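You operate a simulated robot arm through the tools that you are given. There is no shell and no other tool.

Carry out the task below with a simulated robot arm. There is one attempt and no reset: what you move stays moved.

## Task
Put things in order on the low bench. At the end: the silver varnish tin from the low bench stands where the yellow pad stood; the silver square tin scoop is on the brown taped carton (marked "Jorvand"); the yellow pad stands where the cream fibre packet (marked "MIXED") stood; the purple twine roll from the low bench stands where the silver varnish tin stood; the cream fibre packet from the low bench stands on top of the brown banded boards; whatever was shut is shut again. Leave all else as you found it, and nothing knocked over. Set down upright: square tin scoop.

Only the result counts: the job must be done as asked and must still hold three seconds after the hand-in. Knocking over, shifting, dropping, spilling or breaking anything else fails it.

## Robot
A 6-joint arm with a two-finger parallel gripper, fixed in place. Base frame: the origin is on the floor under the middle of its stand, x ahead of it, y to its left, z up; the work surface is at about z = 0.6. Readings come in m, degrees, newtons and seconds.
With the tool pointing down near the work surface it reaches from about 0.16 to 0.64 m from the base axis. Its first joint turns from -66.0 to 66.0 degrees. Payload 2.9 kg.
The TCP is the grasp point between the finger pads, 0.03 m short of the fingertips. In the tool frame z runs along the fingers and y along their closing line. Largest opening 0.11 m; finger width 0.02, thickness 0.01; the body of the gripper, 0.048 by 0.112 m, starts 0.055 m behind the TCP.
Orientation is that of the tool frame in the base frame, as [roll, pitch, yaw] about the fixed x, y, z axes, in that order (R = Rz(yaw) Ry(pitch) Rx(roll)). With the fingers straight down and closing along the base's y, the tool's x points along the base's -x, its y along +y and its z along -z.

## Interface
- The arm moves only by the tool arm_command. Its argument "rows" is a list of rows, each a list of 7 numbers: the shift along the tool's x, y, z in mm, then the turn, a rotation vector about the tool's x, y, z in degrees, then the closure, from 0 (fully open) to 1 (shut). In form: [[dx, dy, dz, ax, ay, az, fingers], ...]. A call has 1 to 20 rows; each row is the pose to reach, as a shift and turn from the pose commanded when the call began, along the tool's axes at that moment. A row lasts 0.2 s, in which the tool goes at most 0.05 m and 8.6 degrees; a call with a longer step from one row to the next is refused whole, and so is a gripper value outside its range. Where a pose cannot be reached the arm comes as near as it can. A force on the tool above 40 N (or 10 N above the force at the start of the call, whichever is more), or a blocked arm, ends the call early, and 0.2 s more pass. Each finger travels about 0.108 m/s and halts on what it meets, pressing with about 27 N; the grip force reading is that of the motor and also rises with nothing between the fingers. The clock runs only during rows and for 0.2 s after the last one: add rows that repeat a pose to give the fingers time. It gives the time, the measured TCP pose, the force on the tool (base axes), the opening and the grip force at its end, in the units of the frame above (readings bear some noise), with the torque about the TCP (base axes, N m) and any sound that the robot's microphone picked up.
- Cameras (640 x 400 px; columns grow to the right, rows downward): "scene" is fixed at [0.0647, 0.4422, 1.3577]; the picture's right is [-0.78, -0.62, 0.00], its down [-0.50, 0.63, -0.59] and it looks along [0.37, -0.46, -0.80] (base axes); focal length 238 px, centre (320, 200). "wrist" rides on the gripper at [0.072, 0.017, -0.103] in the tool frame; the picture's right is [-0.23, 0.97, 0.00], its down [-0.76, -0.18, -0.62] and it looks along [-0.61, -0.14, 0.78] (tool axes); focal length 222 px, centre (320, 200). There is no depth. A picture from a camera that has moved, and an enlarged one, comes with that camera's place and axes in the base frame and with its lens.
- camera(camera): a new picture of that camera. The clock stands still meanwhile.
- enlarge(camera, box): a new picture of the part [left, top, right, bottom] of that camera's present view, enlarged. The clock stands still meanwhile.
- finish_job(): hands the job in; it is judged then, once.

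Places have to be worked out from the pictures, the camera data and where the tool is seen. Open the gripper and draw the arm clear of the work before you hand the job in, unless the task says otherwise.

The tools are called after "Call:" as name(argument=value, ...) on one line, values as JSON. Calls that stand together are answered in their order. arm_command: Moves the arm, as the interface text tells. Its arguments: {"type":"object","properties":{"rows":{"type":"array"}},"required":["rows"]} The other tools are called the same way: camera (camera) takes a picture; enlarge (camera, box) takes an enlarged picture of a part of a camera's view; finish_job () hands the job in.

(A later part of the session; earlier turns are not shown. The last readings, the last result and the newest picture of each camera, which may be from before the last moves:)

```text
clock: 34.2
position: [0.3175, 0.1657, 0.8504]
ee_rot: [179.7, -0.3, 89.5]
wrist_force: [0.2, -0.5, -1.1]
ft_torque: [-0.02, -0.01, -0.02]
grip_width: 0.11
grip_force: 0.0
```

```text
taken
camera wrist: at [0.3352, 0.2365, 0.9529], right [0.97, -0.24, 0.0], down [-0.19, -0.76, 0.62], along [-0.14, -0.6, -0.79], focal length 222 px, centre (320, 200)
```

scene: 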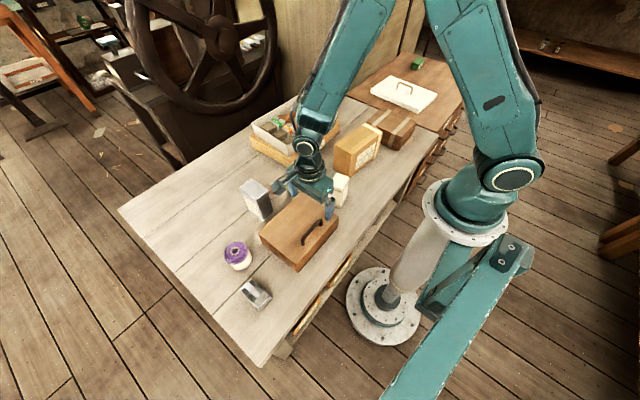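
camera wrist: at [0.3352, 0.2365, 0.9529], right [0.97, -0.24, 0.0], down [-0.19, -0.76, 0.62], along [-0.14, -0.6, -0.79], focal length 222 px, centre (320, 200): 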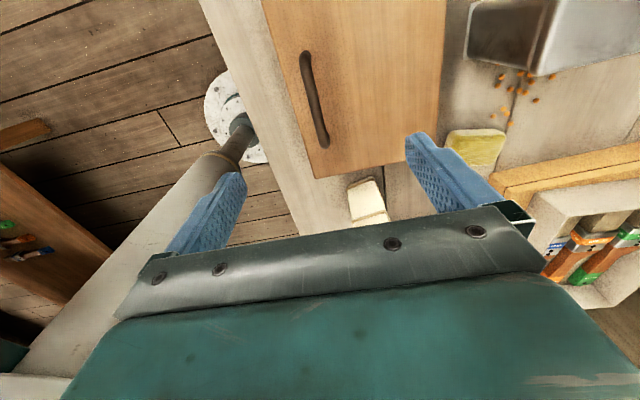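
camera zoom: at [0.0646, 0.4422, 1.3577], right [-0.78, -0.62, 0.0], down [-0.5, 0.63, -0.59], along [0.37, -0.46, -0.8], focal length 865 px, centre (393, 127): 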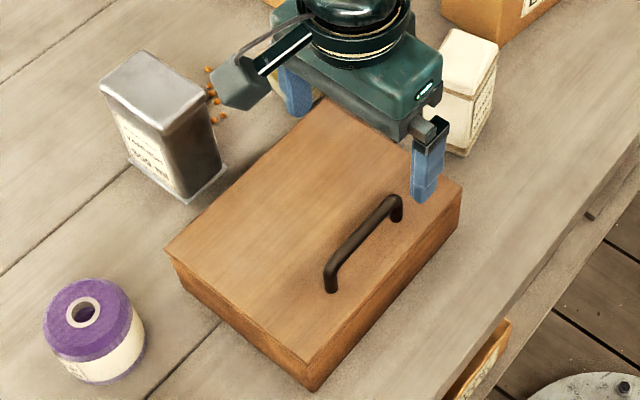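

The lid is shut and the box sits where it was. Now I'll survey the small items from above, turning back to yaw 180 around x 0.40, y 0.05.

Call:
arm_command(rows=[[0, 0, -20, 0, 0, -8, 0], [-10, 10, -40, 0, 0, -16, 0], [-20, 20, -60, 0, 0, -24, 0], [-32, 28, -80, 0, 0, -32, 0], [-45, 37, -100, 0, 0, -40, 0], [-58, 46, -100, 0, 0, -48, 0], [-70, 54, -100, 0, 0, -56, 0], [-82, 62, -100, 0, 0, -64, 0], [-94, 70, -100, 0, 0, -72, 0], [-105, 78, -100, 0, 0, -80, 0], [-115, 83, -100, 0, 0, -88, 0], [-115, 83, -100, 0, 0, -90.5, 0], [-115, 83, -100, 0, 0, -90.5, 0]])

Call:
camera(camera="wrist")

Call:
enlarge(camera="wrist", box=[240, 40, 400, 140])

Call:
enlarge(camera="wrist", box=[330, 60, 490, 160])

Call:
enlarge(camera="wrist", box=[120, 40, 280, 140])

```text
clock: 37.0
position: [0.3983, 0.0497, 0.9507]
ee_rot: [179.7, 0.2, -180.0]
wrist_force: [-1.0, 0.1, -0.5]
ft_torque: [-0.04, -0.05, 0.02]
grip_width: 0.1099
grip_force: 0.1
```

```text
taken
camera wrist: at [0.3255, 0.0641, 1.0531], right [0.23, 0.97, 0.01], down [0.76, -0.18, 0.63], along [0.61, -0.14, -0.78], focal length 222 px, centre (320, 200)
```

wrist: 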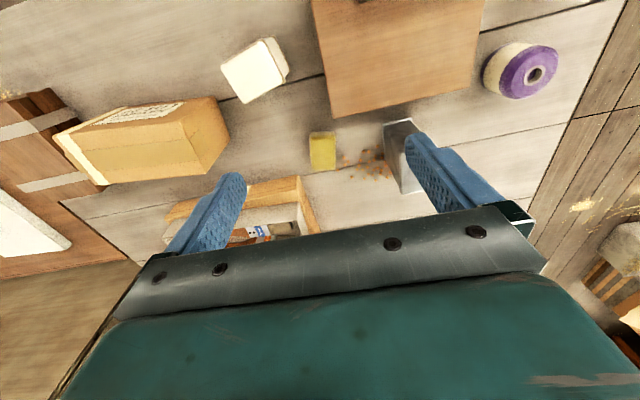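

```text
4.00 times, centred on (320, 90) of wrist
camera zoom: at [0.3255, 0.0641, 1.0531], right [0.23, 0.97, 0.01], down [0.76, -0.18, 0.63], along [0.61, -0.14, -0.78], focal length 888 px, centre (320, 640)
```

zoom: 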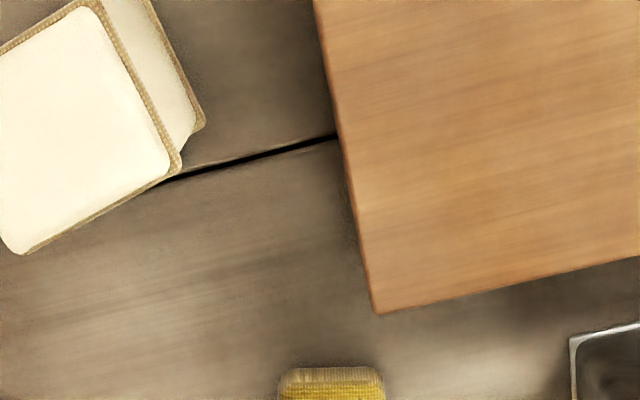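

```text
4.00 times, centred on (410, 110) of wrist
camera zoom: at [0.3255, 0.0641, 1.0531], right [0.23, 0.97, 0.01], down [0.76, -0.18, 0.63], along [0.61, -0.14, -0.78], focal length 888 px, centre (-40, 560)
```

zoom: 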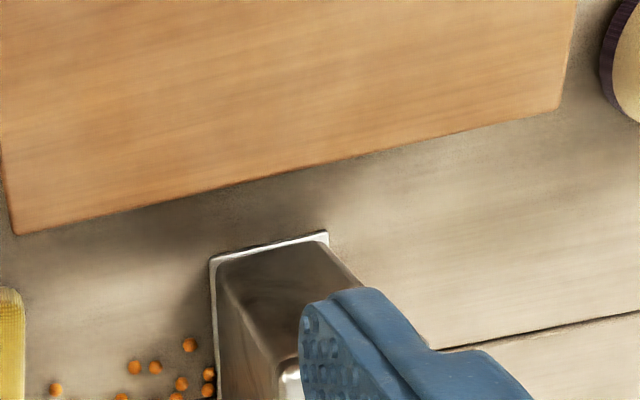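

```text
4.00 times, centred on (200, 90) of wrist
camera zoom: at [0.3255, 0.0641, 1.0531], right [0.23, 0.97, 0.01], down [0.76, -0.18, 0.63], along [0.61, -0.14, -0.78], focal length 888 px, centre (800, 640)
```

zoom: 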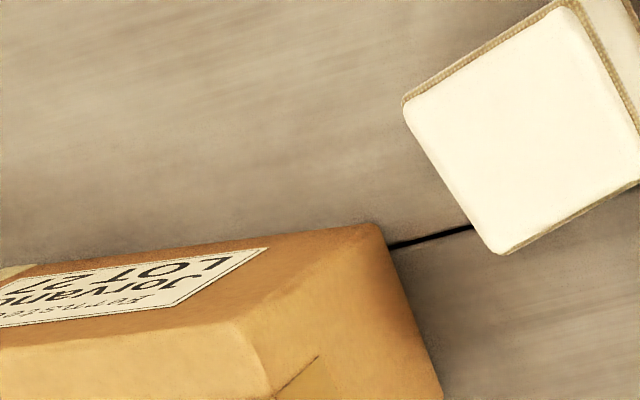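

The packet centre is near (0.363, -0.044), turned about 11.5 degrees, about 0.056 x 0.071 and 0.08 tall. For the pad and the tin I need a closer view, so I'll move the camera forward.

Call:
arm_command(rows=[[-30, 5, 20, 0, 0, 0, 0], [-60, 10, 40, 0, 0, 0, 0], [-90, 18, 60, 0, 0, 0, 0], [-105, 30, 70, 0, 0, 0, 0], [-105, 50, 70, 0, 0, 0, 0], [-105, 50, 70, 0, 0, 0, 0]])

Call:
camera(camera="wrist")

Call:
enlarge(camera="wrist", box=[220, 20, 380, 120])

Call:
enlarge(camera="wrist", box=[340, 20, 500, 120])

```text
clock: 38.5
position: [0.5036, 0.0982, 0.881]
ee_rot: [179.6, 0.4, -180.0]
wrist_force: [-0.3, -0.9, -0.8]
ft_torque: [0.0, -0.01, -0.04]
grip_width: 0.11
grip_force: 0.1
```

```text
taken
camera wrist: at [0.4316, 0.1139, 0.983], right [0.23, 0.97, 0.01], down [0.76, -0.18, 0.63], along [0.61, -0.14, -0.78], focal length 222 px, centre (320, 200)
```

wrist: 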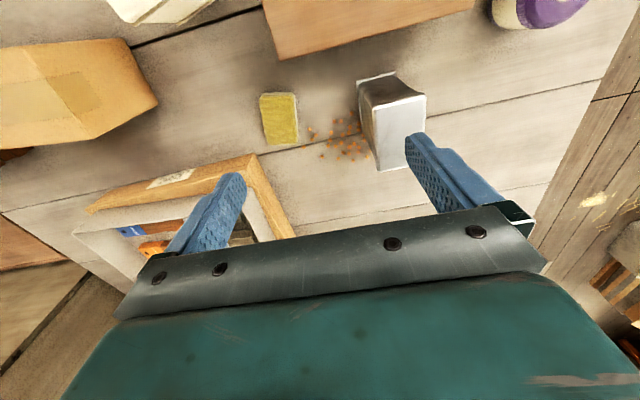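

```text
4.00 times, centred on (300, 70) of wrist
camera zoom: at [0.4316, 0.1139, 0.983], right [0.23, 0.97, 0.01], down [0.76, -0.18, 0.63], along [0.61, -0.14, -0.78], focal length 888 px, centre (400, 720)
```

zoom: 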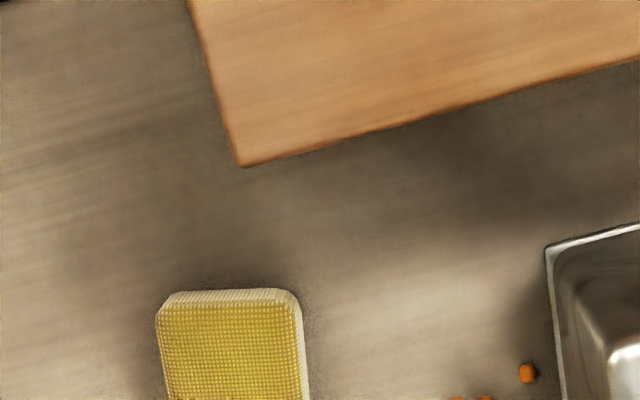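

```text
4.00 times, centred on (420, 70) of wrist
camera zoom: at [0.4316, 0.1139, 0.983], right [0.23, 0.97, 0.01], down [0.76, -0.18, 0.63], along [0.61, -0.14, -0.78], focal length 888 px, centre (-80, 720)
```

zoom: 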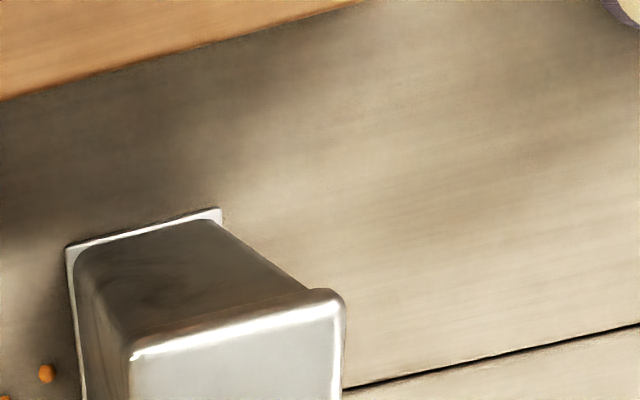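

The orientation reads about 0.4 degrees off level, so I'll correct that. Then I'll take closer pictures of the pad and the tin.

Call:
arm_command(rows=[[0, 0, 0, 0.4, 0.4, 0, 0], [0, 0, 0, 0.4, 0.4, 0, 0], [0, 0, 0, 0.4, 0.4, 0, 0]])

Call:
enlarge(camera="wrist", box=[230, 70, 390, 170])

Call:
enlarge(camera="wrist", box=[320, 60, 480, 160])

```text
clock: 39.2
position: [0.5043, 0.0996, 0.8805]
ee_rot: [-179.9, -0.1, -179.9]
wrist_force: [-0.2, -1.0, 0.6]
ft_torque: [0.02, 0.02, -0.01]
grip_width: 0.11
grip_force: 0.1
```

```text
4.00 times, centred on (310, 120) of wrist
camera zoom: at [0.4322, 0.1147, 0.9835], right [0.23, 0.97, 0.0], down [0.76, -0.18, 0.62], along [0.61, -0.14, -0.78], focal length 888 px, centre (360, 520)
```

zoom: 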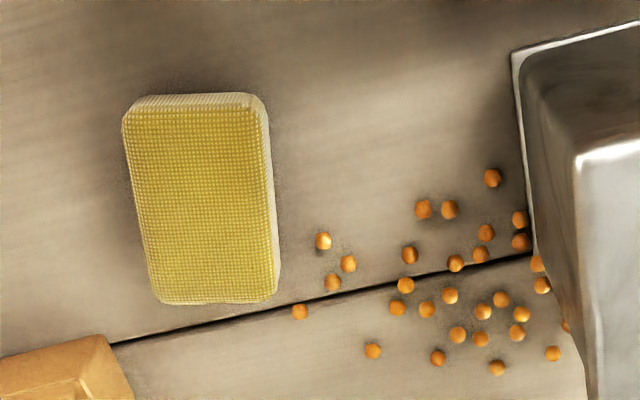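

```text
4.00 times, centred on (400, 110) of wrist
camera zoom: at [0.4322, 0.1147, 0.9835], right [0.23, 0.97, 0.0], down [0.76, -0.18, 0.62], along [0.61, -0.14, -0.78], focal length 888 px, centre (0, 560)
```

zoom: 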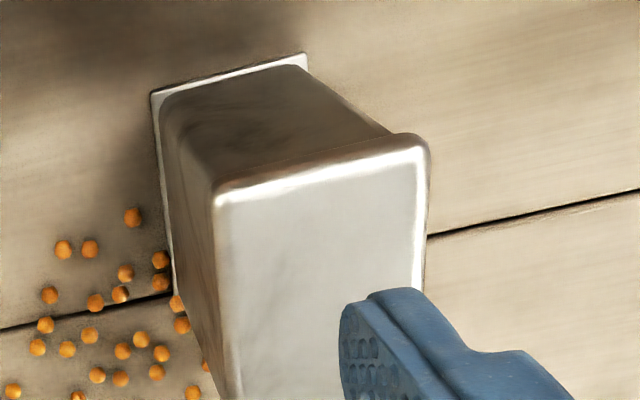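

The tin measures about 0.087 (x) x 0.057 (y) x 0.12 tall with its centre near (0.562, 0.184). The pad's centre is near (0.542, 0.024), 0.078 x 0.053 x 0.024, long axis turned -13 degrees. Loose orange beads lie between them, so I must keep my fingers off the surface there. Next I'll survey the carton and the banded boards.

Call:
arm_command(rows=[[15, -45, -7, 0, 0, 0, 0], [30, -90, -14, 0, 0, 0, 0], [45, -135, -21, 0, 0, 0, 0], [60, -180, -28, 0, 0, 0, 0], [75, -225, -35, 0, 0, 0, 0], [90, -270, -42, 0, 0, 0, 0], [110, -310, -50, 0, 0, 0, 0], [130, -350, -50, 0, 0, 0, 0], [145, -390, -50, 0, 0, 0, 0], [155, -430, -50, 0, 0, 0, 0], [155, -430, -50, 0, 0, 0, 0]])

Call:
camera(camera="wrist")

Call:
enlarge(camera="wrist", box=[180, 20, 400, 160])

Call:
enlarge(camera="wrist", box=[330, 10, 550, 150])

```text
clock: 41.6
position: [0.3489, -0.3321, 0.9343]
ee_rot: [-180.0, 0.0, -180.0]
wrist_force: [-0.5, 0.9, -0.6]
ft_torque: [-0.03, 0.01, 0.03]
grip_width: 0.1098
grip_force: 0.1
```

```text
taken
camera wrist: at [0.2765, -0.3164, 1.0362], right [0.23, 0.97, 0.0], down [0.76, -0.18, 0.62], along [0.61, -0.14, -0.78], focal length 222 px, centre (320, 200)
```

wrist: 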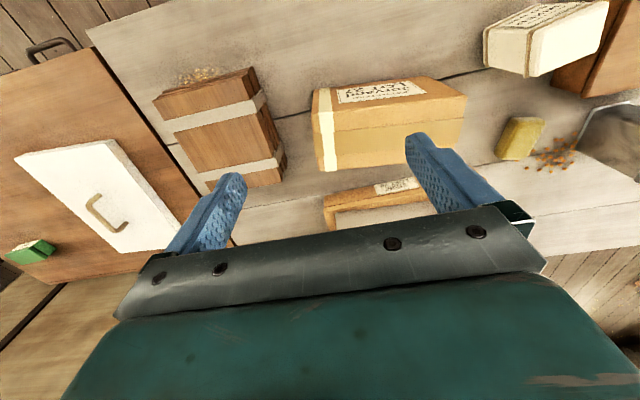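

```text
2.86 times, centred on (290, 90) of wrist
camera zoom: at [0.2765, -0.3164, 1.0362], right [0.23, 0.97, 0.0], down [0.76, -0.18, 0.62], along [0.61, -0.14, -0.78], focal length 635 px, centre (406, 514)
```

zoom: 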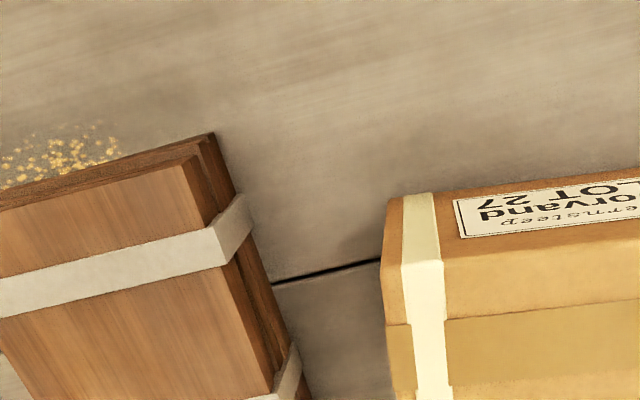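

```text
2.86 times, centred on (440, 80) of wrist
camera zoom: at [0.2765, -0.3164, 1.0362], right [0.23, 0.97, 0.0], down [0.76, -0.18, 0.62], along [0.61, -0.14, -0.78], focal length 635 px, centre (-23, 543)
```

zoom: 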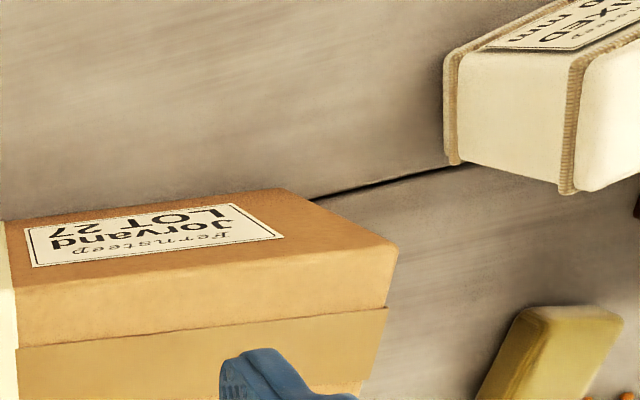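

I'll take closer pictures of the boards from both cameras, since the packet has to go on them.

Call:
enlarge(camera="wrist", box=[140, 60, 300, 200])

Call:
enlarge(camera="scene", box=[350, 100, 430, 160])

Call:
enlarge(camera="scene", box=[310, 115, 400, 215])

Call:
camera(camera="scene")

```text
2.86 times, centred on (220, 130) of wrist
camera zoom: at [0.2765, -0.3164, 1.0362], right [0.23, 0.97, 0.0], down [0.76, -0.18, 0.62], along [0.61, -0.14, -0.78], focal length 635 px, centre (606, 400)
```

zoom: 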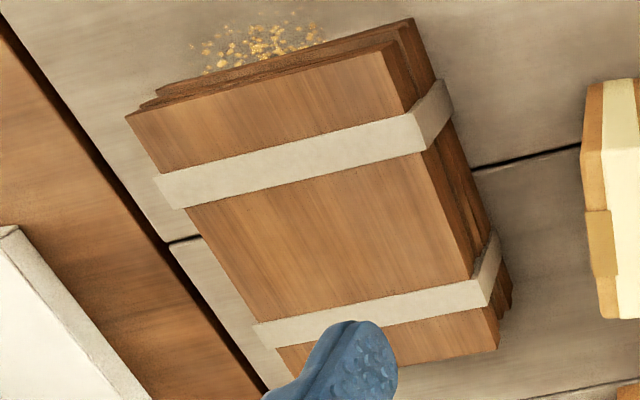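

```text
6.67 times, centred on (390, 130) of scene
camera zoom: at [0.0647, 0.4422, 1.3577], right [-0.78, -0.62, 0.0], down [-0.5, 0.63, -0.59], along [0.37, -0.46, -0.8], focal length 1586 px, centre (-147, 667)
```

zoom: 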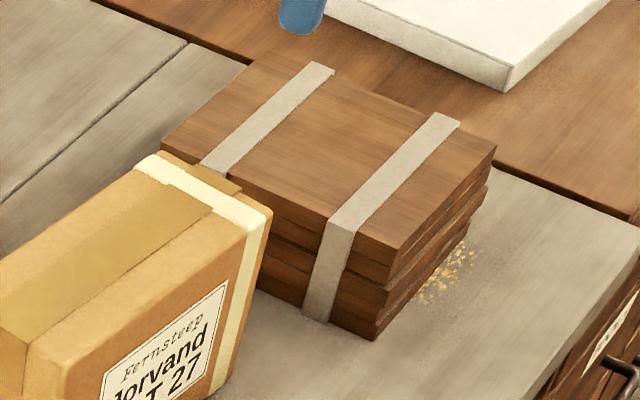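

```text
4.00 times, centred on (355, 165) of scene
camera zoom: at [0.0647, 0.4422, 1.3577], right [-0.78, -0.62, 0.0], down [-0.5, 0.63, -0.59], along [0.37, -0.46, -0.8], focal length 952 px, centre (180, 340)
```

zoom: 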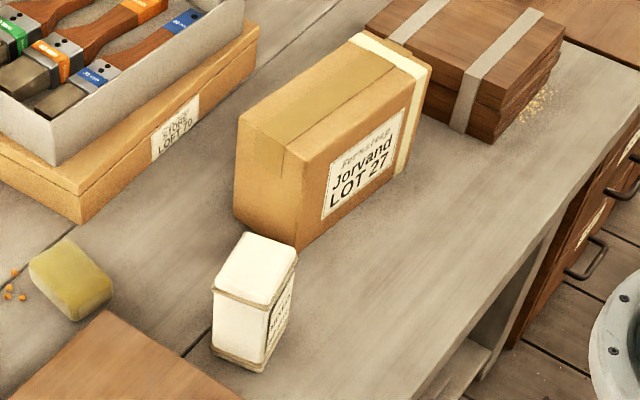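

```text
taken
```

scene: 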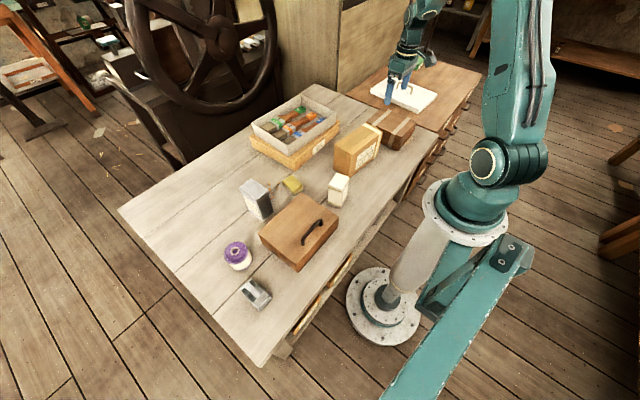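

Boards: top at z≈0.68, spanning x 0.306-0.49 and y -0.437 to -0.58, with bands near x 0.35 and 0.45. Carton: top at z≈0.732, centre (0.424, -0.258), turned about -8 degrees, 0.2 x 0.085. I start with the packet, hovering over it with the hand turned to match.

Call:
arm_command(rows=[[-2, 42, 5, 0, 0, -2, 0], [-4, 84, 10, 0, 0, -4, 0], [-6, 126, 20, 0, 0, -6, 0], [-8, 168, 40, 0, 0, -8, 0], [-10, 210, 70, 0, 0, -10, 0], [-12, 250, 100, 0, 0, -11.5, 0], [-14, 288, 130, 0, 0, -11.5, 0], [-14, 288, 130, 0, 0, -11.5, 0], [-14, 288, 130, 0, 0, -11.5, 0]])

Call:
camera(camera="wrist")

Call:
enlarge(camera="scene", box=[290, 130, 390, 230])

```text
refused: row 5 steps farther than a row can; nothing moved
```

```text
taken
camera wrist: at [0.2765, -0.3164, 1.0362], right [0.23, 0.97, 0.0], down [0.76, -0.18, 0.62], along [0.61, -0.14, -0.78], focal length 222 px, centre (320, 200)
```

wrist: 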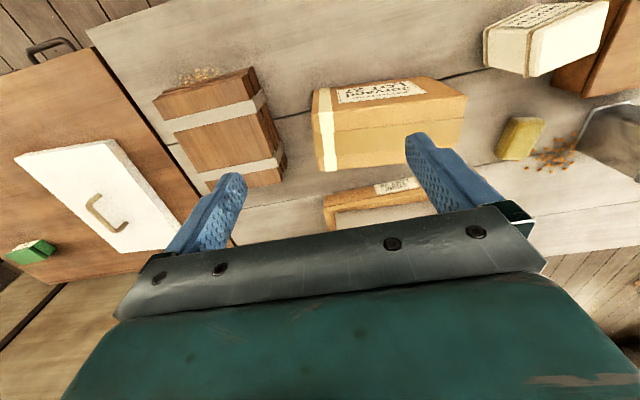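

```text
4.00 times, centred on (340, 180) of scene
camera zoom: at [0.0647, 0.4422, 1.3577], right [-0.78, -0.62, 0.0], down [-0.5, 0.63, -0.59], along [0.37, -0.46, -0.8], focal length 952 px, centre (240, 280)
```

zoom: 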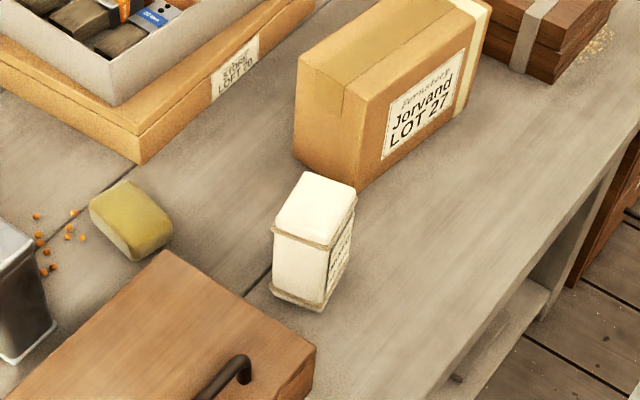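

The move was refused because one step was too long, so nothing moved. The new scene view puts the packet top near z 0.697 and its centre at about (0.362, -0.038). I'll resend the approach with shorter steps.

Call:
arm_command(rows=[[-2, 36, 5, 0, 0, -1.5, 0], [-4, 72, 10, 0, 0, -3, 0], [-6, 108, 18, 0, 0, -5, 0], [-8, 144, 34, 0, 0, -7, 0], [-9, 180, 54, 0, 0, -9, 0], [-10, 215, 76, 0, 0, -10, 0], [-11, 245, 98, 0, 0, -11, 0], [-12, 270, 118, 0, 0, -12, 0], [-13, 294, 134, 0, 0, -12, 0], [-13, 294, 134, 0, 0, -12, 0]])

Call:
camera(camera="wrist")

Call:
enlarge(camera="scene", box=[290, 130, 390, 230])

```text
clock: 43.9
position: [0.3614, -0.0368, 0.7994]
ee_rot: [-179.9, -0.1, -168.1]
wrist_force: [0.1, 0.3, -0.1]
ft_torque: [-0.01, -0.02, -0.04]
grip_width: 0.1102
grip_force: 0.1
```

```text
taken
camera wrist: at [0.2875, -0.0353, 0.902], right [0.02, 1.0, 0.0], down [0.78, -0.01, 0.62], along [0.62, -0.01, -0.78], focal length 222 px, centre (320, 200)
```

wrist: 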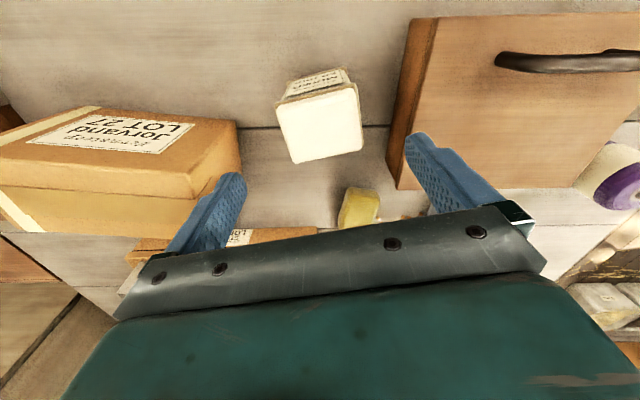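

```text
4.00 times, centred on (340, 180) of scene
camera zoom: at [0.0646, 0.4422, 1.3577], right [-0.78, -0.62, 0.0], down [-0.5, 0.63, -0.59], along [0.37, -0.46, -0.8], focal length 952 px, centre (240, 280)
```

zoom: 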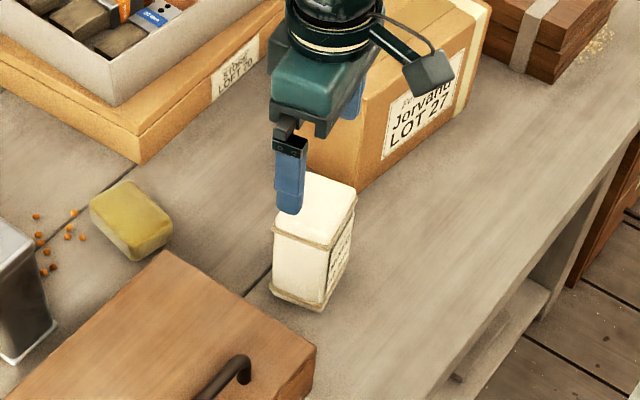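

The TCP is centred on the packet within about 3 mm. I'll go down to z 0.66 and close on it.

Call:
arm_command(rows=[[-2, 0, 40, 0, 0, 0, 0], [-2, 0, 80, 0, 0, 0, 0], [-2, 0, 115, 0, 0, 0, 0], [-2, 0, 132, 0, 0, 0, 0], [-2, 0, 139, 0, 0, 0, 0], [-2, 0, 139, 0, 0, 0, 0.25], [-2, 0, 139, 0, 0, 0, 0.5], [-2, 0, 139, 0, 0, 0, 0.7], [-2, 0, 139, 0, 0, 0, 0.7]])

Call:
enlarge(camera="scene", box=[290, 130, 390, 230])

```text
clock: 45.0
position: [0.3653, -0.0367, 0.665]
ee_rot: [-179.8, 0.0, -168.0]
wrist_force: [-4.9, 0.3, 15.8]
ft_torque: [-0.01, -0.14, 0.0]
grip_width: 0.1102
grip_force: 0.0
stopped in row 5: the force on the tool passed its limit at 61 N (the readings are from after the stop); the commanded pose is now the measured one
```

```text
4.00 times, centred on (340, 180) of scene
camera zoom: at [0.0644, 0.4422, 1.3577], right [-0.78, -0.62, 0.0], down [-0.5, 0.63, -0.59], along [0.37, -0.46, -0.8], focal length 952 px, centre (240, 280)
```

zoom: 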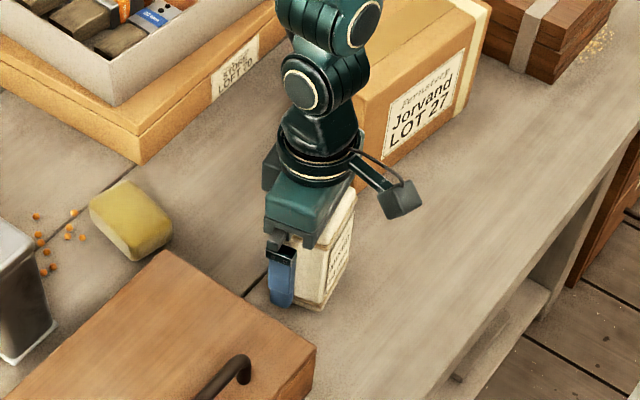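

Contact at z 0.665 means the hand's body touched the packet top, so the packet is taller than I judged (top about z 0.72). I'll rise 12 mm straight away and then close on it there.

Call:
arm_command(rows=[[0, 0, -6, 0, 0, 0, 0], [0, 0, -12, 0, 0, 0, 0], [0, 0, -12, 0, 0, 0, 0]])

Call:
enlarge(camera="scene", box=[290, 130, 390, 230])

Call:
camera(camera="wrist")

```text
clock: 45.8
position: [0.3641, -0.0366, 0.6766]
ee_rot: [-179.8, -0.1, -168.0]
wrist_force: [0.2, 0.1, 0.0]
ft_torque: [0.02, 0.0, 0.01]
grip_width: 0.11
grip_force: 0.0
```

```text
4.00 times, centred on (340, 180) of scene
camera zoom: at [0.0647, 0.4422, 1.3577], right [-0.78, -0.62, 0.0], down [-0.5, 0.63, -0.59], along [0.37, -0.46, -0.8], focal length 952 px, centre (240, 280)
```

zoom: 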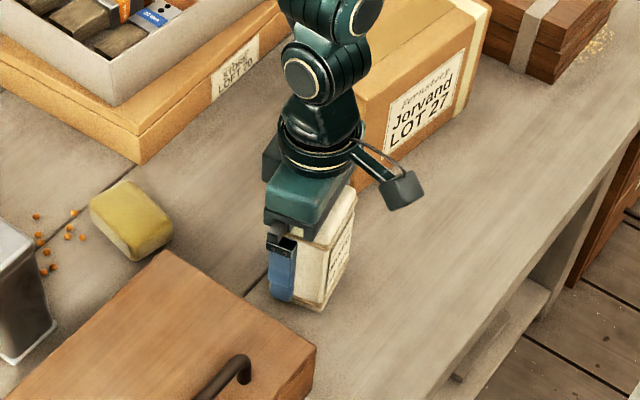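

```text
taken
camera wrist: at [0.29, -0.0358, 0.7787], right [0.02, 1.0, 0.0], down [0.78, -0.01, 0.62], along [0.62, -0.01, -0.78], focal length 222 px, centre (320, 200)
```

wrist: 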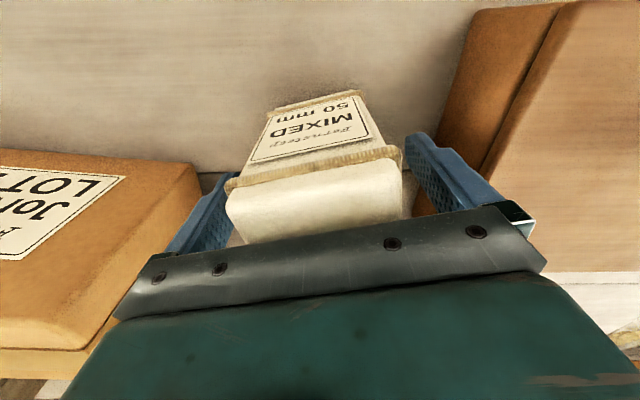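

The packet sits between the fingers and is still upright. Closing now.

Call:
arm_command(rows=[[0, 0, 0, 0, 0, 0, 0.2], [0, 0, 0, 0, 0, 0, 0.35], [0, 0, 0, 0, 0, 0, 0.5], [0, 0, 0, 0, 0, 0, 0.7], [0, 0, 0, 0, 0, 0, 0.8], [0, 0, 0, 0, 0, 0, 0.8]])

Call:
camera(camera="wrist")

```text
clock: 47.2
position: [0.3648, -0.0369, 0.6763]
ee_rot: [-180.0, 0.0, -168.0]
wrist_force: [-0.5, 0.4, 2.8]
ft_torque: [0.19, 0.1, 0.01]
grip_width: 0.0695
grip_force: 26.8
```

```text
taken
camera wrist: at [0.2901, -0.0358, 0.7788], right [0.02, 1.0, 0.0], down [0.78, -0.01, 0.62], along [0.62, -0.01, -0.78], focal length 222 px, centre (320, 200)
```

wrist: 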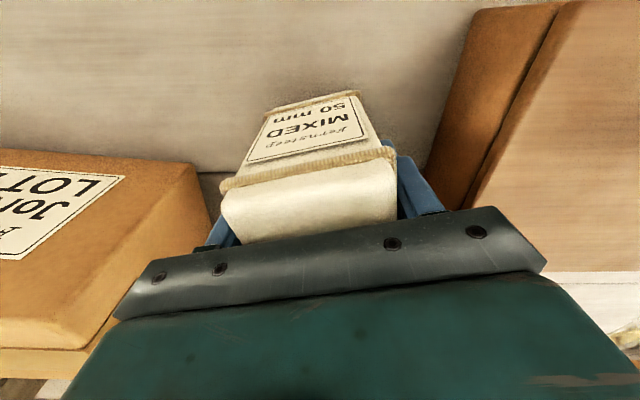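

Gripped at 69.5 mm. I'll lift straight up and check that it comes along.

Call:
arm_command(rows=[[0, 0, -10, 0, 0, 0, 0.8], [0, 0, -30, 0, 0, 0, 0.8], [0, 0, -70, 0, 0, 0, 0.8], [0, 0, -115, 0, 0, 0, 0.8], [0, 0, -160, 0, 0, 0, 0.8], [0, 0, -200, 0, 0, 0, 0.8], [0, 0, -225, 0, 0, 0, 0.8], [0, 0, -225, 0, 0, 0, 0.8]])

Call:
camera(camera="scene")

```text
clock: 49.0
position: [0.3631, -0.036, 0.9017]
ee_rot: [-179.8, 0.0, -168.0]
wrist_force: [0.5, 0.3, -1.3]
ft_torque: [0.02, 0.01, -0.02]
grip_width: 0.07
grip_force: 26.8
```

```text
taken
```

scene: 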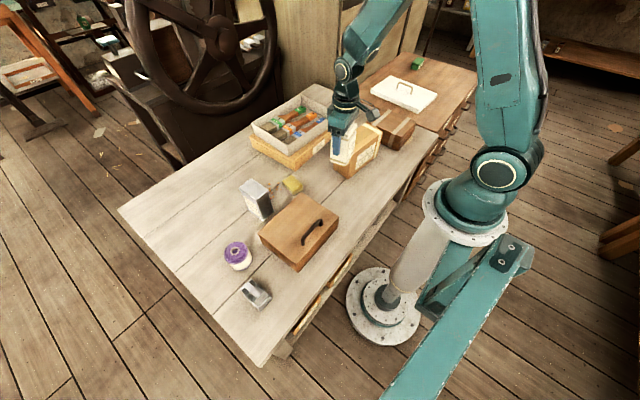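

The packet is up and secure. I'll carry it over the carton at this height to above the boards while turning back to yaw 180.

Call:
arm_command(rows=[[6, -44, 0, 0, 0, 1.2, 0.8], [12, -89, 0, 0, 0, 2.4, 0.8], [18, -133, 0, 0, 0, 3.6, 0.8], [24, -178, 0, 0, 0, 4.8, 0.8], [30, -222, 0, 0, 0, 6, 0.8], [36, -267, 0, 0, 0, 7.2, 0.8], [42, -311, 0, 0, 0, 8.4, 0.8], [48, -356, 0, 0, 0, 9.6, 0.8], [54, -400, 0, 0, 0, 10.8, 0.8], [60, -445, 0, 0, 0, 12, 0.8], [60, -445, 0, 0, 0, 12, 0.8], [60, -445, 0, 0, 0, 12, 0.8]])

Call:
camera(camera="wrist")

Call:
enlarge(camera="scene", box=[340, 60, 440, 160])

```text
clock: 51.6
position: [0.3978, -0.4844, 0.9025]
ee_rot: [-179.9, 0.0, -180.0]
wrist_force: [0.5, 0.5, -1.5]
ft_torque: [0.05, 0.01, -0.03]
grip_width: 0.0698
grip_force: 27.1
```

```text
taken
camera wrist: at [0.3257, -0.4694, 1.0045], right [0.23, 0.97, 0.0], down [0.76, -0.18, 0.62], along [0.61, -0.14, -0.78], focal length 222 px, centre (320, 200)
```

wrist: 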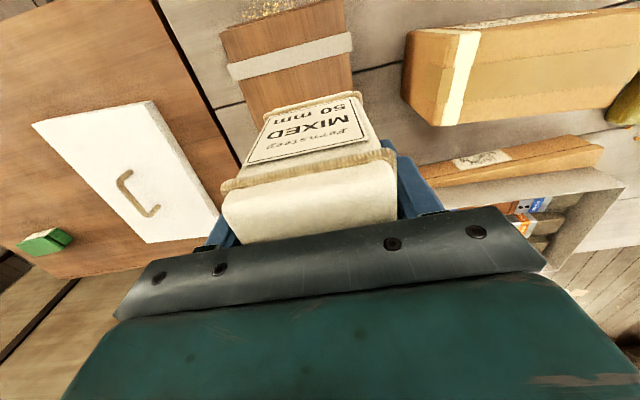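

```text
4.00 times, centred on (390, 110) of scene
camera zoom: at [0.0647, 0.4422, 1.3577], right [-0.78, -0.62, 0.0], down [-0.5, 0.63, -0.59], along [0.37, -0.46, -0.8], focal length 952 px, centre (40, 560)
```

zoom: 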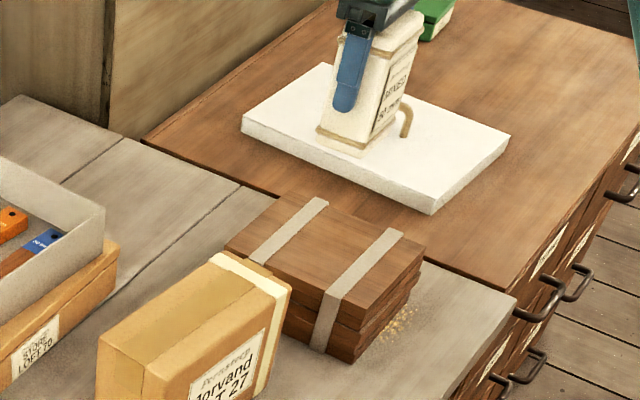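

The packet is over the boards, between the bands. I'll shift 5 mm further out for margin and lower to about 2 cm above contact.

Call:
arm_command(rows=[[0, -3, 20, 0, 0, 0, 0.8], [0, -5, 50, 0, 0, 0, 0.8], [0, -5, 85, 0, 0, 0, 0.8], [0, -5, 110, 0, 0, 0, 0.8], [0, -5, 122, 0, 0, 0, 0.8], [0, -5, 122, 0, 0, 0, 0.8]])

Call:
enlarge(camera="scene", box=[340, 60, 440, 160])

Call:
camera(camera="wrist")

```text
clock: 53.0
position: [0.3988, -0.4887, 0.7794]
ee_rot: [-179.9, 0.0, 180.0]
wrist_force: [0.3, -0.1, -1.4]
ft_torque: [-0.01, 0.0, -0.01]
grip_width: 0.0697
grip_force: 27.0
```

```text
4.00 times, centred on (390, 110) of scene
camera zoom: at [0.0647, 0.4422, 1.3577], right [-0.78, -0.62, 0.0], down [-0.5, 0.63, -0.59], along [0.37, -0.46, -0.8], focal length 952 px, centre (40, 560)
```

zoom: 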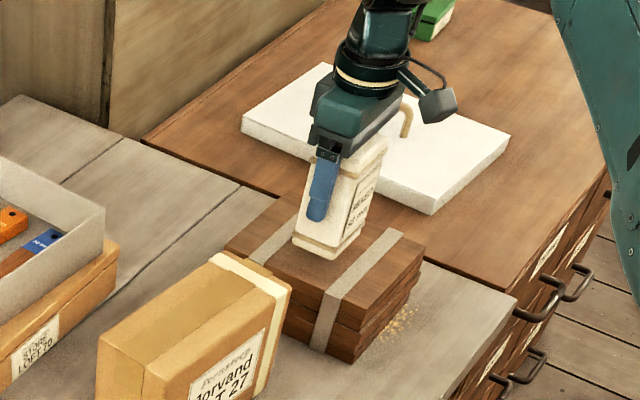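

```text
taken
camera wrist: at [0.3256, -0.4731, 0.8823], right [0.23, 0.97, 0.0], down [0.76, -0.18, 0.62], along [0.61, -0.14, -0.78], focal length 222 px, centre (320, 200)
```

wrist: 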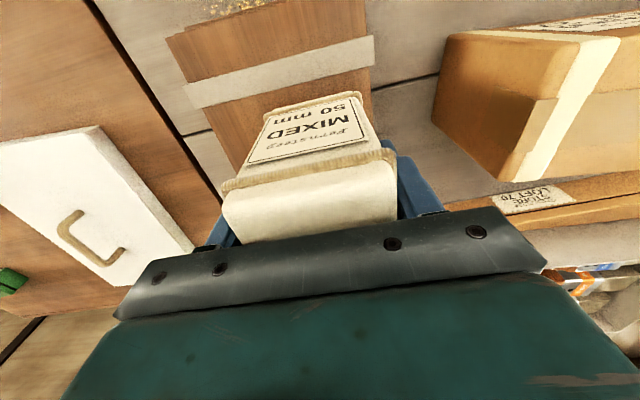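

Good position, between the bands. I'll go down in small steps to contact.

Call:
arm_command(rows=[[0, 0, 8, 0, 0, 0, 0.8], [0, 0, 14, 0, 0, 0, 0.8], [0, 0, 18, 0, 0, 0, 0.8], [0, 0, 20, 0, 0, 0, 0.8], [0, 0, 20, 0, 0, 0, 0.8]])

Call:
enlarge(camera="scene", box=[360, 90, 420, 150])

```text
clock: 54.2
position: [0.3979, -0.4879, 0.7599]
ee_rot: [-179.9, 0.0, 180.0]
wrist_force: [-0.4, 0.7, -2.2]
ft_torque: [0.03, 0.0, -0.01]
grip_width: 0.0696
grip_force: 26.9
```

```text
6.67 times, centred on (390, 120) of scene
camera zoom: at [0.0647, 0.4422, 1.3577], right [-0.78, -0.62, 0.0], down [-0.5, 0.63, -0.59], along [0.37, -0.46, -0.8], focal length 1586 px, centre (-147, 733)
```

zoom: 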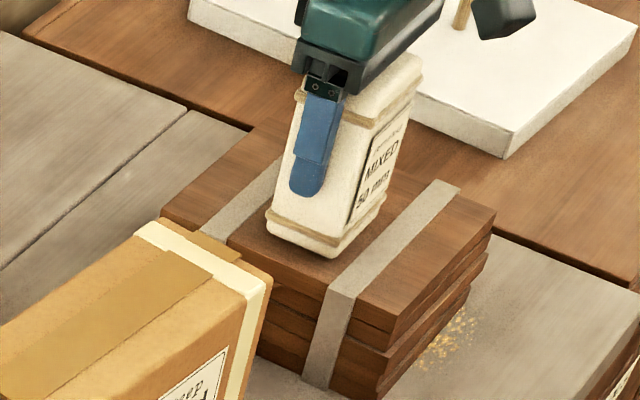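

It's very close above the boards. I'll continue in 2 mm steps.

Call:
arm_command(rows=[[0, 0, 2, 0, 0, 0, 0.8], [0, 0, 4, 0, 0, 0, 0.8], [0, 0, 5, 0, 0, 0, 0.8], [0, 0, 5, 0, 0, 0, 0.8]])

```text
clock: 55.2
position: [0.399, -0.4888, 0.7571]
ee_rot: [-179.9, 0.1, -180.0]
wrist_force: [-3.7, 1.7, 8.8]
ft_torque: [0.48, 0.35, 0.13]
grip_width: 0.0698
grip_force: 27.1
```

Contact at about z 0.757 (8.8 N). I'll open the fingers and rise straight up.

Call:
arm_command(rows=[[0, 0, -0.5, 0, 0, 0, 0.33], [0, 0, -0.5, 0, 0, 0, 0.25], [0, 0, -0.5, 0, 0, 0, 0.1], [0, 0, -0.5, 0, 0, 0, 0.05], [0, 0, -20, 0, 0, 0, 0.05], [0, 0, -60, 0, 0, 0, 0.05], [0, 0, -105, 0, 0, 0, 0], [0, 0, -150, 0, 0, 0, 0], [0, 0, -150, 0, 0, 0, 0]])

Call:
enlarge(camera="scene", box=[350, 80, 430, 160])

Call:
camera(camera="wrist")

```text
clock: 57.2
position: [0.3967, -0.4885, 0.9049]
ee_rot: [-179.9, 0.0, -180.0]
wrist_force: [-0.4, 0.1, 0.1]
ft_torque: [0.0, 0.01, -0.01]
grip_width: 0.11
grip_force: 0.1
```

```text
5.00 times, centred on (390, 120) of scene
camera zoom: at [0.0646, 0.4422, 1.3577], right [-0.78, -0.62, 0.0], down [-0.5, 0.63, -0.59], along [0.37, -0.46, -0.8], focal length 1190 px, centre (-30, 600)
```

zoom: 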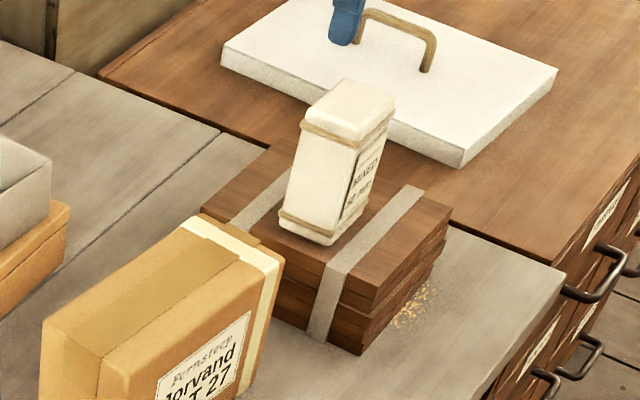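

```text
taken
camera wrist: at [0.3244, -0.4731, 1.0081], right [0.23, 0.97, 0.0], down [0.76, -0.18, 0.62], along [0.61, -0.14, -0.78], focal length 222 px, centre (320, 200)
```

wrist: 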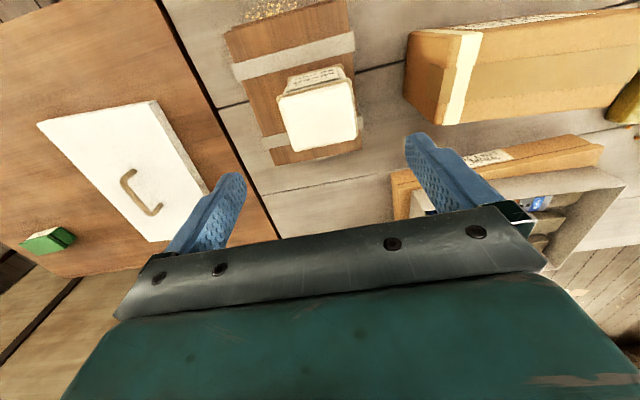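

The packet stands squarely on the boards. Next is the pad: I'll go above it with the hand turned to yaw 167.

Call:
arm_command(rows=[[-8, 42, 0, 0, 0, 0, 0], [-18, 85, 0, 0, 0, 0, 0], [-30, 128, 0, 0, 0, 1, 0], [-42, 171, 0, 0, 0, 2, 0], [-54, 214, 0, 0, 0, 3, 0], [-66, 257, 0, 0, 0, 4, 0], [-78, 300, 0, 0, 0, 6, 0], [-90, 343, 0, 0, 0, 8, 0], [-102, 386, 5, 0, 0, 10, 0], [-114, 428, 20, 0, 0, 12, 0], [-128, 470, 35, 0, 0, 13, 0], [-143, 512, 50, 0, 0, 13, 0], [-143, 512, 50, 0, 0, 13, 0]])

Call:
camera(camera="wrist")

Call:
enlarge(camera="wrist", box=[240, 60, 400, 160])

Call:
enlarge(camera="scene", box=[240, 120, 360, 220])

```text
clock: 60.0
position: [0.5413, 0.0244, 0.8546]
ee_rot: [-179.9, 0.2, 167.0]
wrist_force: [-0.1, -0.9, -0.5]
ft_torque: [0.02, 0.02, 0.0]
grip_width: 0.1101
grip_force: 0.0
```

```text
taken
camera wrist: at [0.4744, 0.0544, 0.9573], right [0.44, 0.9, 0.0], down [0.7, -0.34, 0.62], along [0.56, -0.28, -0.78], focal length 222 px, centre (320, 200)
```

wrist: 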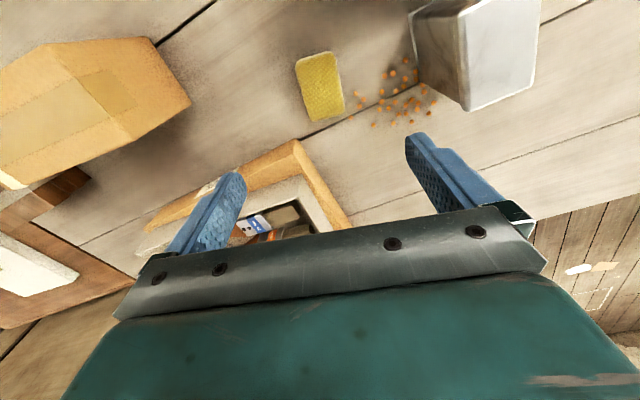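

```text
4.00 times, centred on (320, 110) of wrist
camera zoom: at [0.4744, 0.0544, 0.9573], right [0.44, 0.9, 0.0], down [0.7, -0.34, 0.62], along [0.56, -0.28, -0.78], focal length 888 px, centre (320, 560)
```

zoom: 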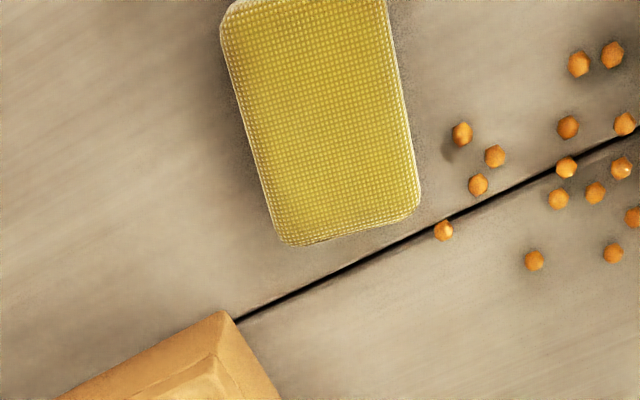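

```text
4.00 times, centred on (300, 170) of scene
camera zoom: at [0.0646, 0.4422, 1.3577], right [-0.78, -0.62, 0.0], down [-0.5, 0.63, -0.59], along [0.37, -0.46, -0.8], focal length 952 px, centre (400, 320)
```

zoom: 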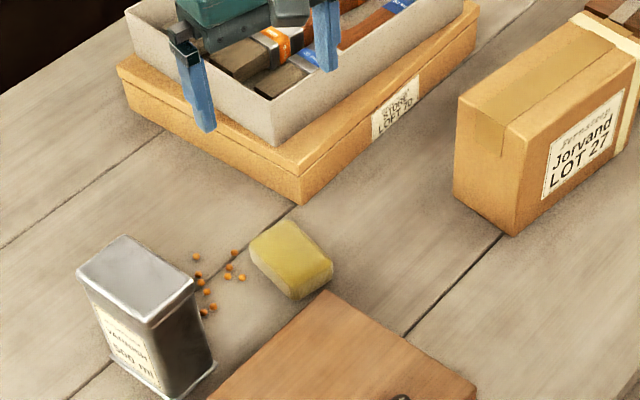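

The pad's centre is confirmed at (0.542, 0.024), long axis -13.5 degrees. The nearest bead is clear of where the fingers go down, and I'll shift 4 mm away from it. Now I descend with the fingers partly open and grip the pad's short side.

Call:
arm_command(rows=[[4, 0, 40, 0, 0, 0, 0.2], [4, 0, 85, 0, 0, 0, 0.32], [4, 0, 130, 0, 0, 0, 0.32], [4, 0, 170, 0, 0, 0, 0.32], [4, 0, 195, 0, 0, 0, 0.32], [4, 0, 210, 0, 0, 0, 0.32], [4, 0, 216, 0, 0, 0, 0.32], [4, 0, 216, 0, 0, 0, 0.32]])

Call:
camera(camera="wrist")

Call:
enlarge(camera="scene", box=[240, 130, 340, 230])

```text
clock: 61.8
position: [0.5377, 0.0228, 0.6375]
ee_rot: [-179.9, 0.1, 167.0]
wrist_force: [-0.5, -1.1, -0.5]
ft_torque: [-0.02, 0.01, -0.01]
grip_width: 0.0749
grip_force: 0.0
```

```text
taken
camera wrist: at [0.47, 0.0543, 0.7408], right [0.44, 0.9, 0.0], down [0.7, -0.34, 0.62], along [0.56, -0.28, -0.78], focal length 222 px, centre (320, 200)
```

wrist: 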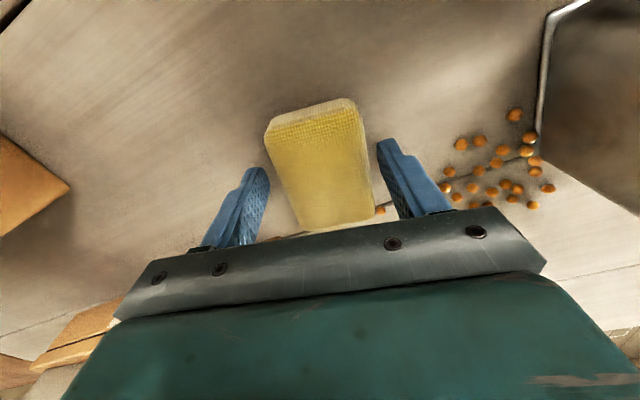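

```text
4.00 times, centred on (290, 180) of scene
camera zoom: at [0.0647, 0.4422, 1.3577], right [-0.78, -0.62, 0.0], down [-0.5, 0.63, -0.59], along [0.37, -0.46, -0.8], focal length 952 px, centre (440, 280)
```

zoom: 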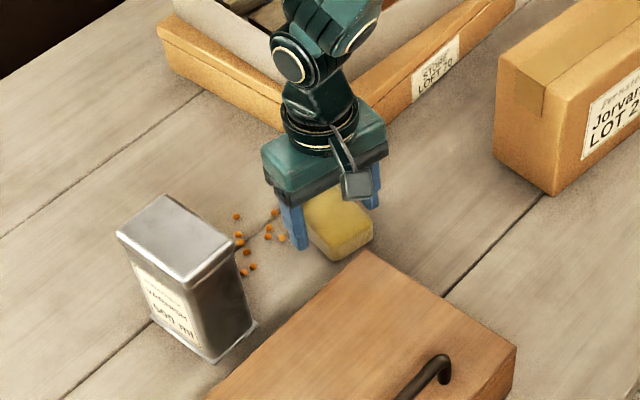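

The fingers straddle the pad and stay clear of the beads. Closing.

Call:
arm_command(rows=[[0, 0, 0, 0, 0, 0, 0.42], [0, 0, 0, 0, 0, 0, 0.52], [0, 0, 0, 0, 0, 0, 0.7], [0, 0, 0, 0, 0, 0, 0.8], [0, 0, 0, 0, 0, 0, 0.8]])

Call:
camera(camera="wrist")

```text
clock: 63.0
position: [0.5363, 0.0228, 0.6376]
ee_rot: [-179.9, 0.1, 166.9]
wrist_force: [-0.4, 0.4, 1.1]
ft_torque: [0.04, 0.01, 0.07]
grip_width: 0.0543
grip_force: 26.7
```

```text
taken
camera wrist: at [0.4701, 0.0542, 0.7411], right [0.44, 0.9, 0.0], down [0.7, -0.34, 0.62], along [0.56, -0.28, -0.78], focal length 222 px, centre (320, 200)
```

wrist: 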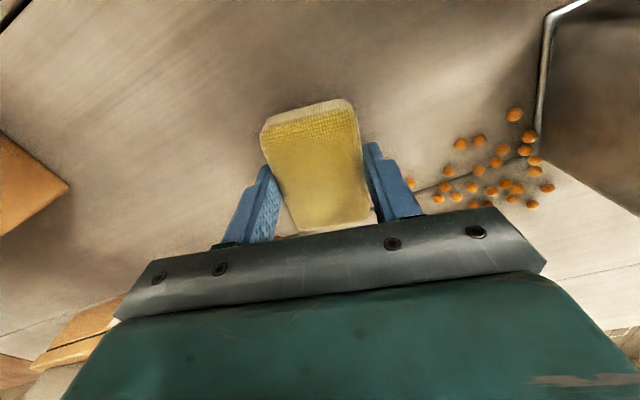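

Gripped at 54 mm. I'll lift, then carry the pad to the packet's old spot; its centre goes to (0.364, -0.037).

Call:
arm_command(rows=[[0, 0, -8, 0, 0, 0, 0.8], [0, 0, -30, 0, 0, 0, 0.8], [0, 0, -75, 0, 0, 0, 0.8], [0, 0, -120, 0, 0, 0, 0.8], [0, 0, -165, 0, 0, 0, 0.8], [40, -24, -165, 0, 0, 0, 0.8], [80, -48, -165, 0, 0, 0, 0.8], [120, -72, -165, 0, 0, 0, 0.8], [160, -97, -165, 0, 0, 0, 0.8], [160, -97, -165, 0, 0, 0, 0.8], [160, -97, -165, 0, 0, 0, 0.8]])

Call:
camera(camera="wrist")

Call:
enlarge(camera="scene", box=[270, 110, 390, 220])

```text
clock: 65.4
position: [0.3604, -0.0362, 0.8055]
ee_rot: [-179.9, 0.2, 167.1]
wrist_force: [0.9, -0.1, -0.5]
ft_torque: [-0.03, 0.01, -0.02]
grip_width: 0.0542
grip_force: 27.0
```

```text
taken
camera wrist: at [0.2934, -0.0034, 0.9087], right [0.44, 0.9, 0.0], down [0.7, -0.34, 0.62], along [0.56, -0.28, -0.78], focal length 222 px, centre (320, 200)
```

wrist: 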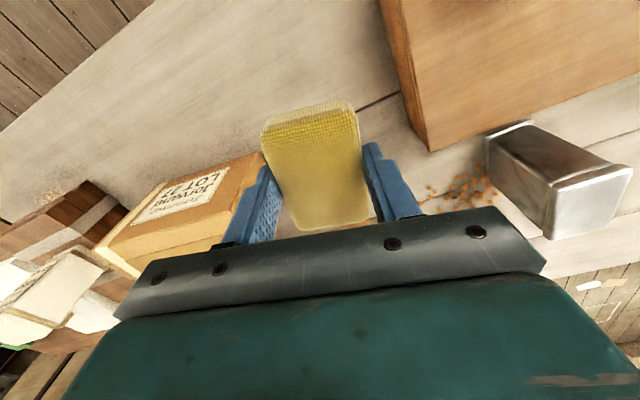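

```text
3.64 times, centred on (330, 165) of scene
camera zoom: at [0.0646, 0.4422, 1.3577], right [-0.78, -0.62, 0.0], down [-0.5, 0.63, -0.59], along [0.37, -0.46, -0.8], focal length 865 px, centre (284, 327)
```

zoom: 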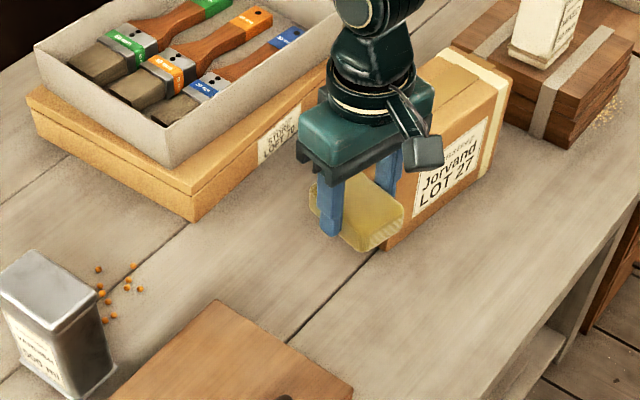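

The pad is held level above the spot. Lowering to the surface.

Call:
arm_command(rows=[[0, 0, 40, 0, 0, 0, 0.8], [0, 0, 80, 0, 0, 0, 0.8], [0, 0, 120, 0, 0, 0, 0.8], [0, 0, 148, 0, 0, 0, 0.8], [0, 0, 160, 0, 0, 0, 0.8], [0, 0, 163.5, 0, 0, 0, 0.8], [0, 0, 164.5, 0, 0, 0, 0.8], [0, 0, 164.5, 0, 0, 0, 0.8]])

```text
clock: 67.2
position: [0.3588, -0.0351, 0.6382]
ee_rot: [180.0, 0.2, 167.1]
wrist_force: [-1.2, 1.8, 13.3]
ft_torque: [0.05, 0.1, 0.04]
grip_width: 0.054
grip_force: 27.3
```

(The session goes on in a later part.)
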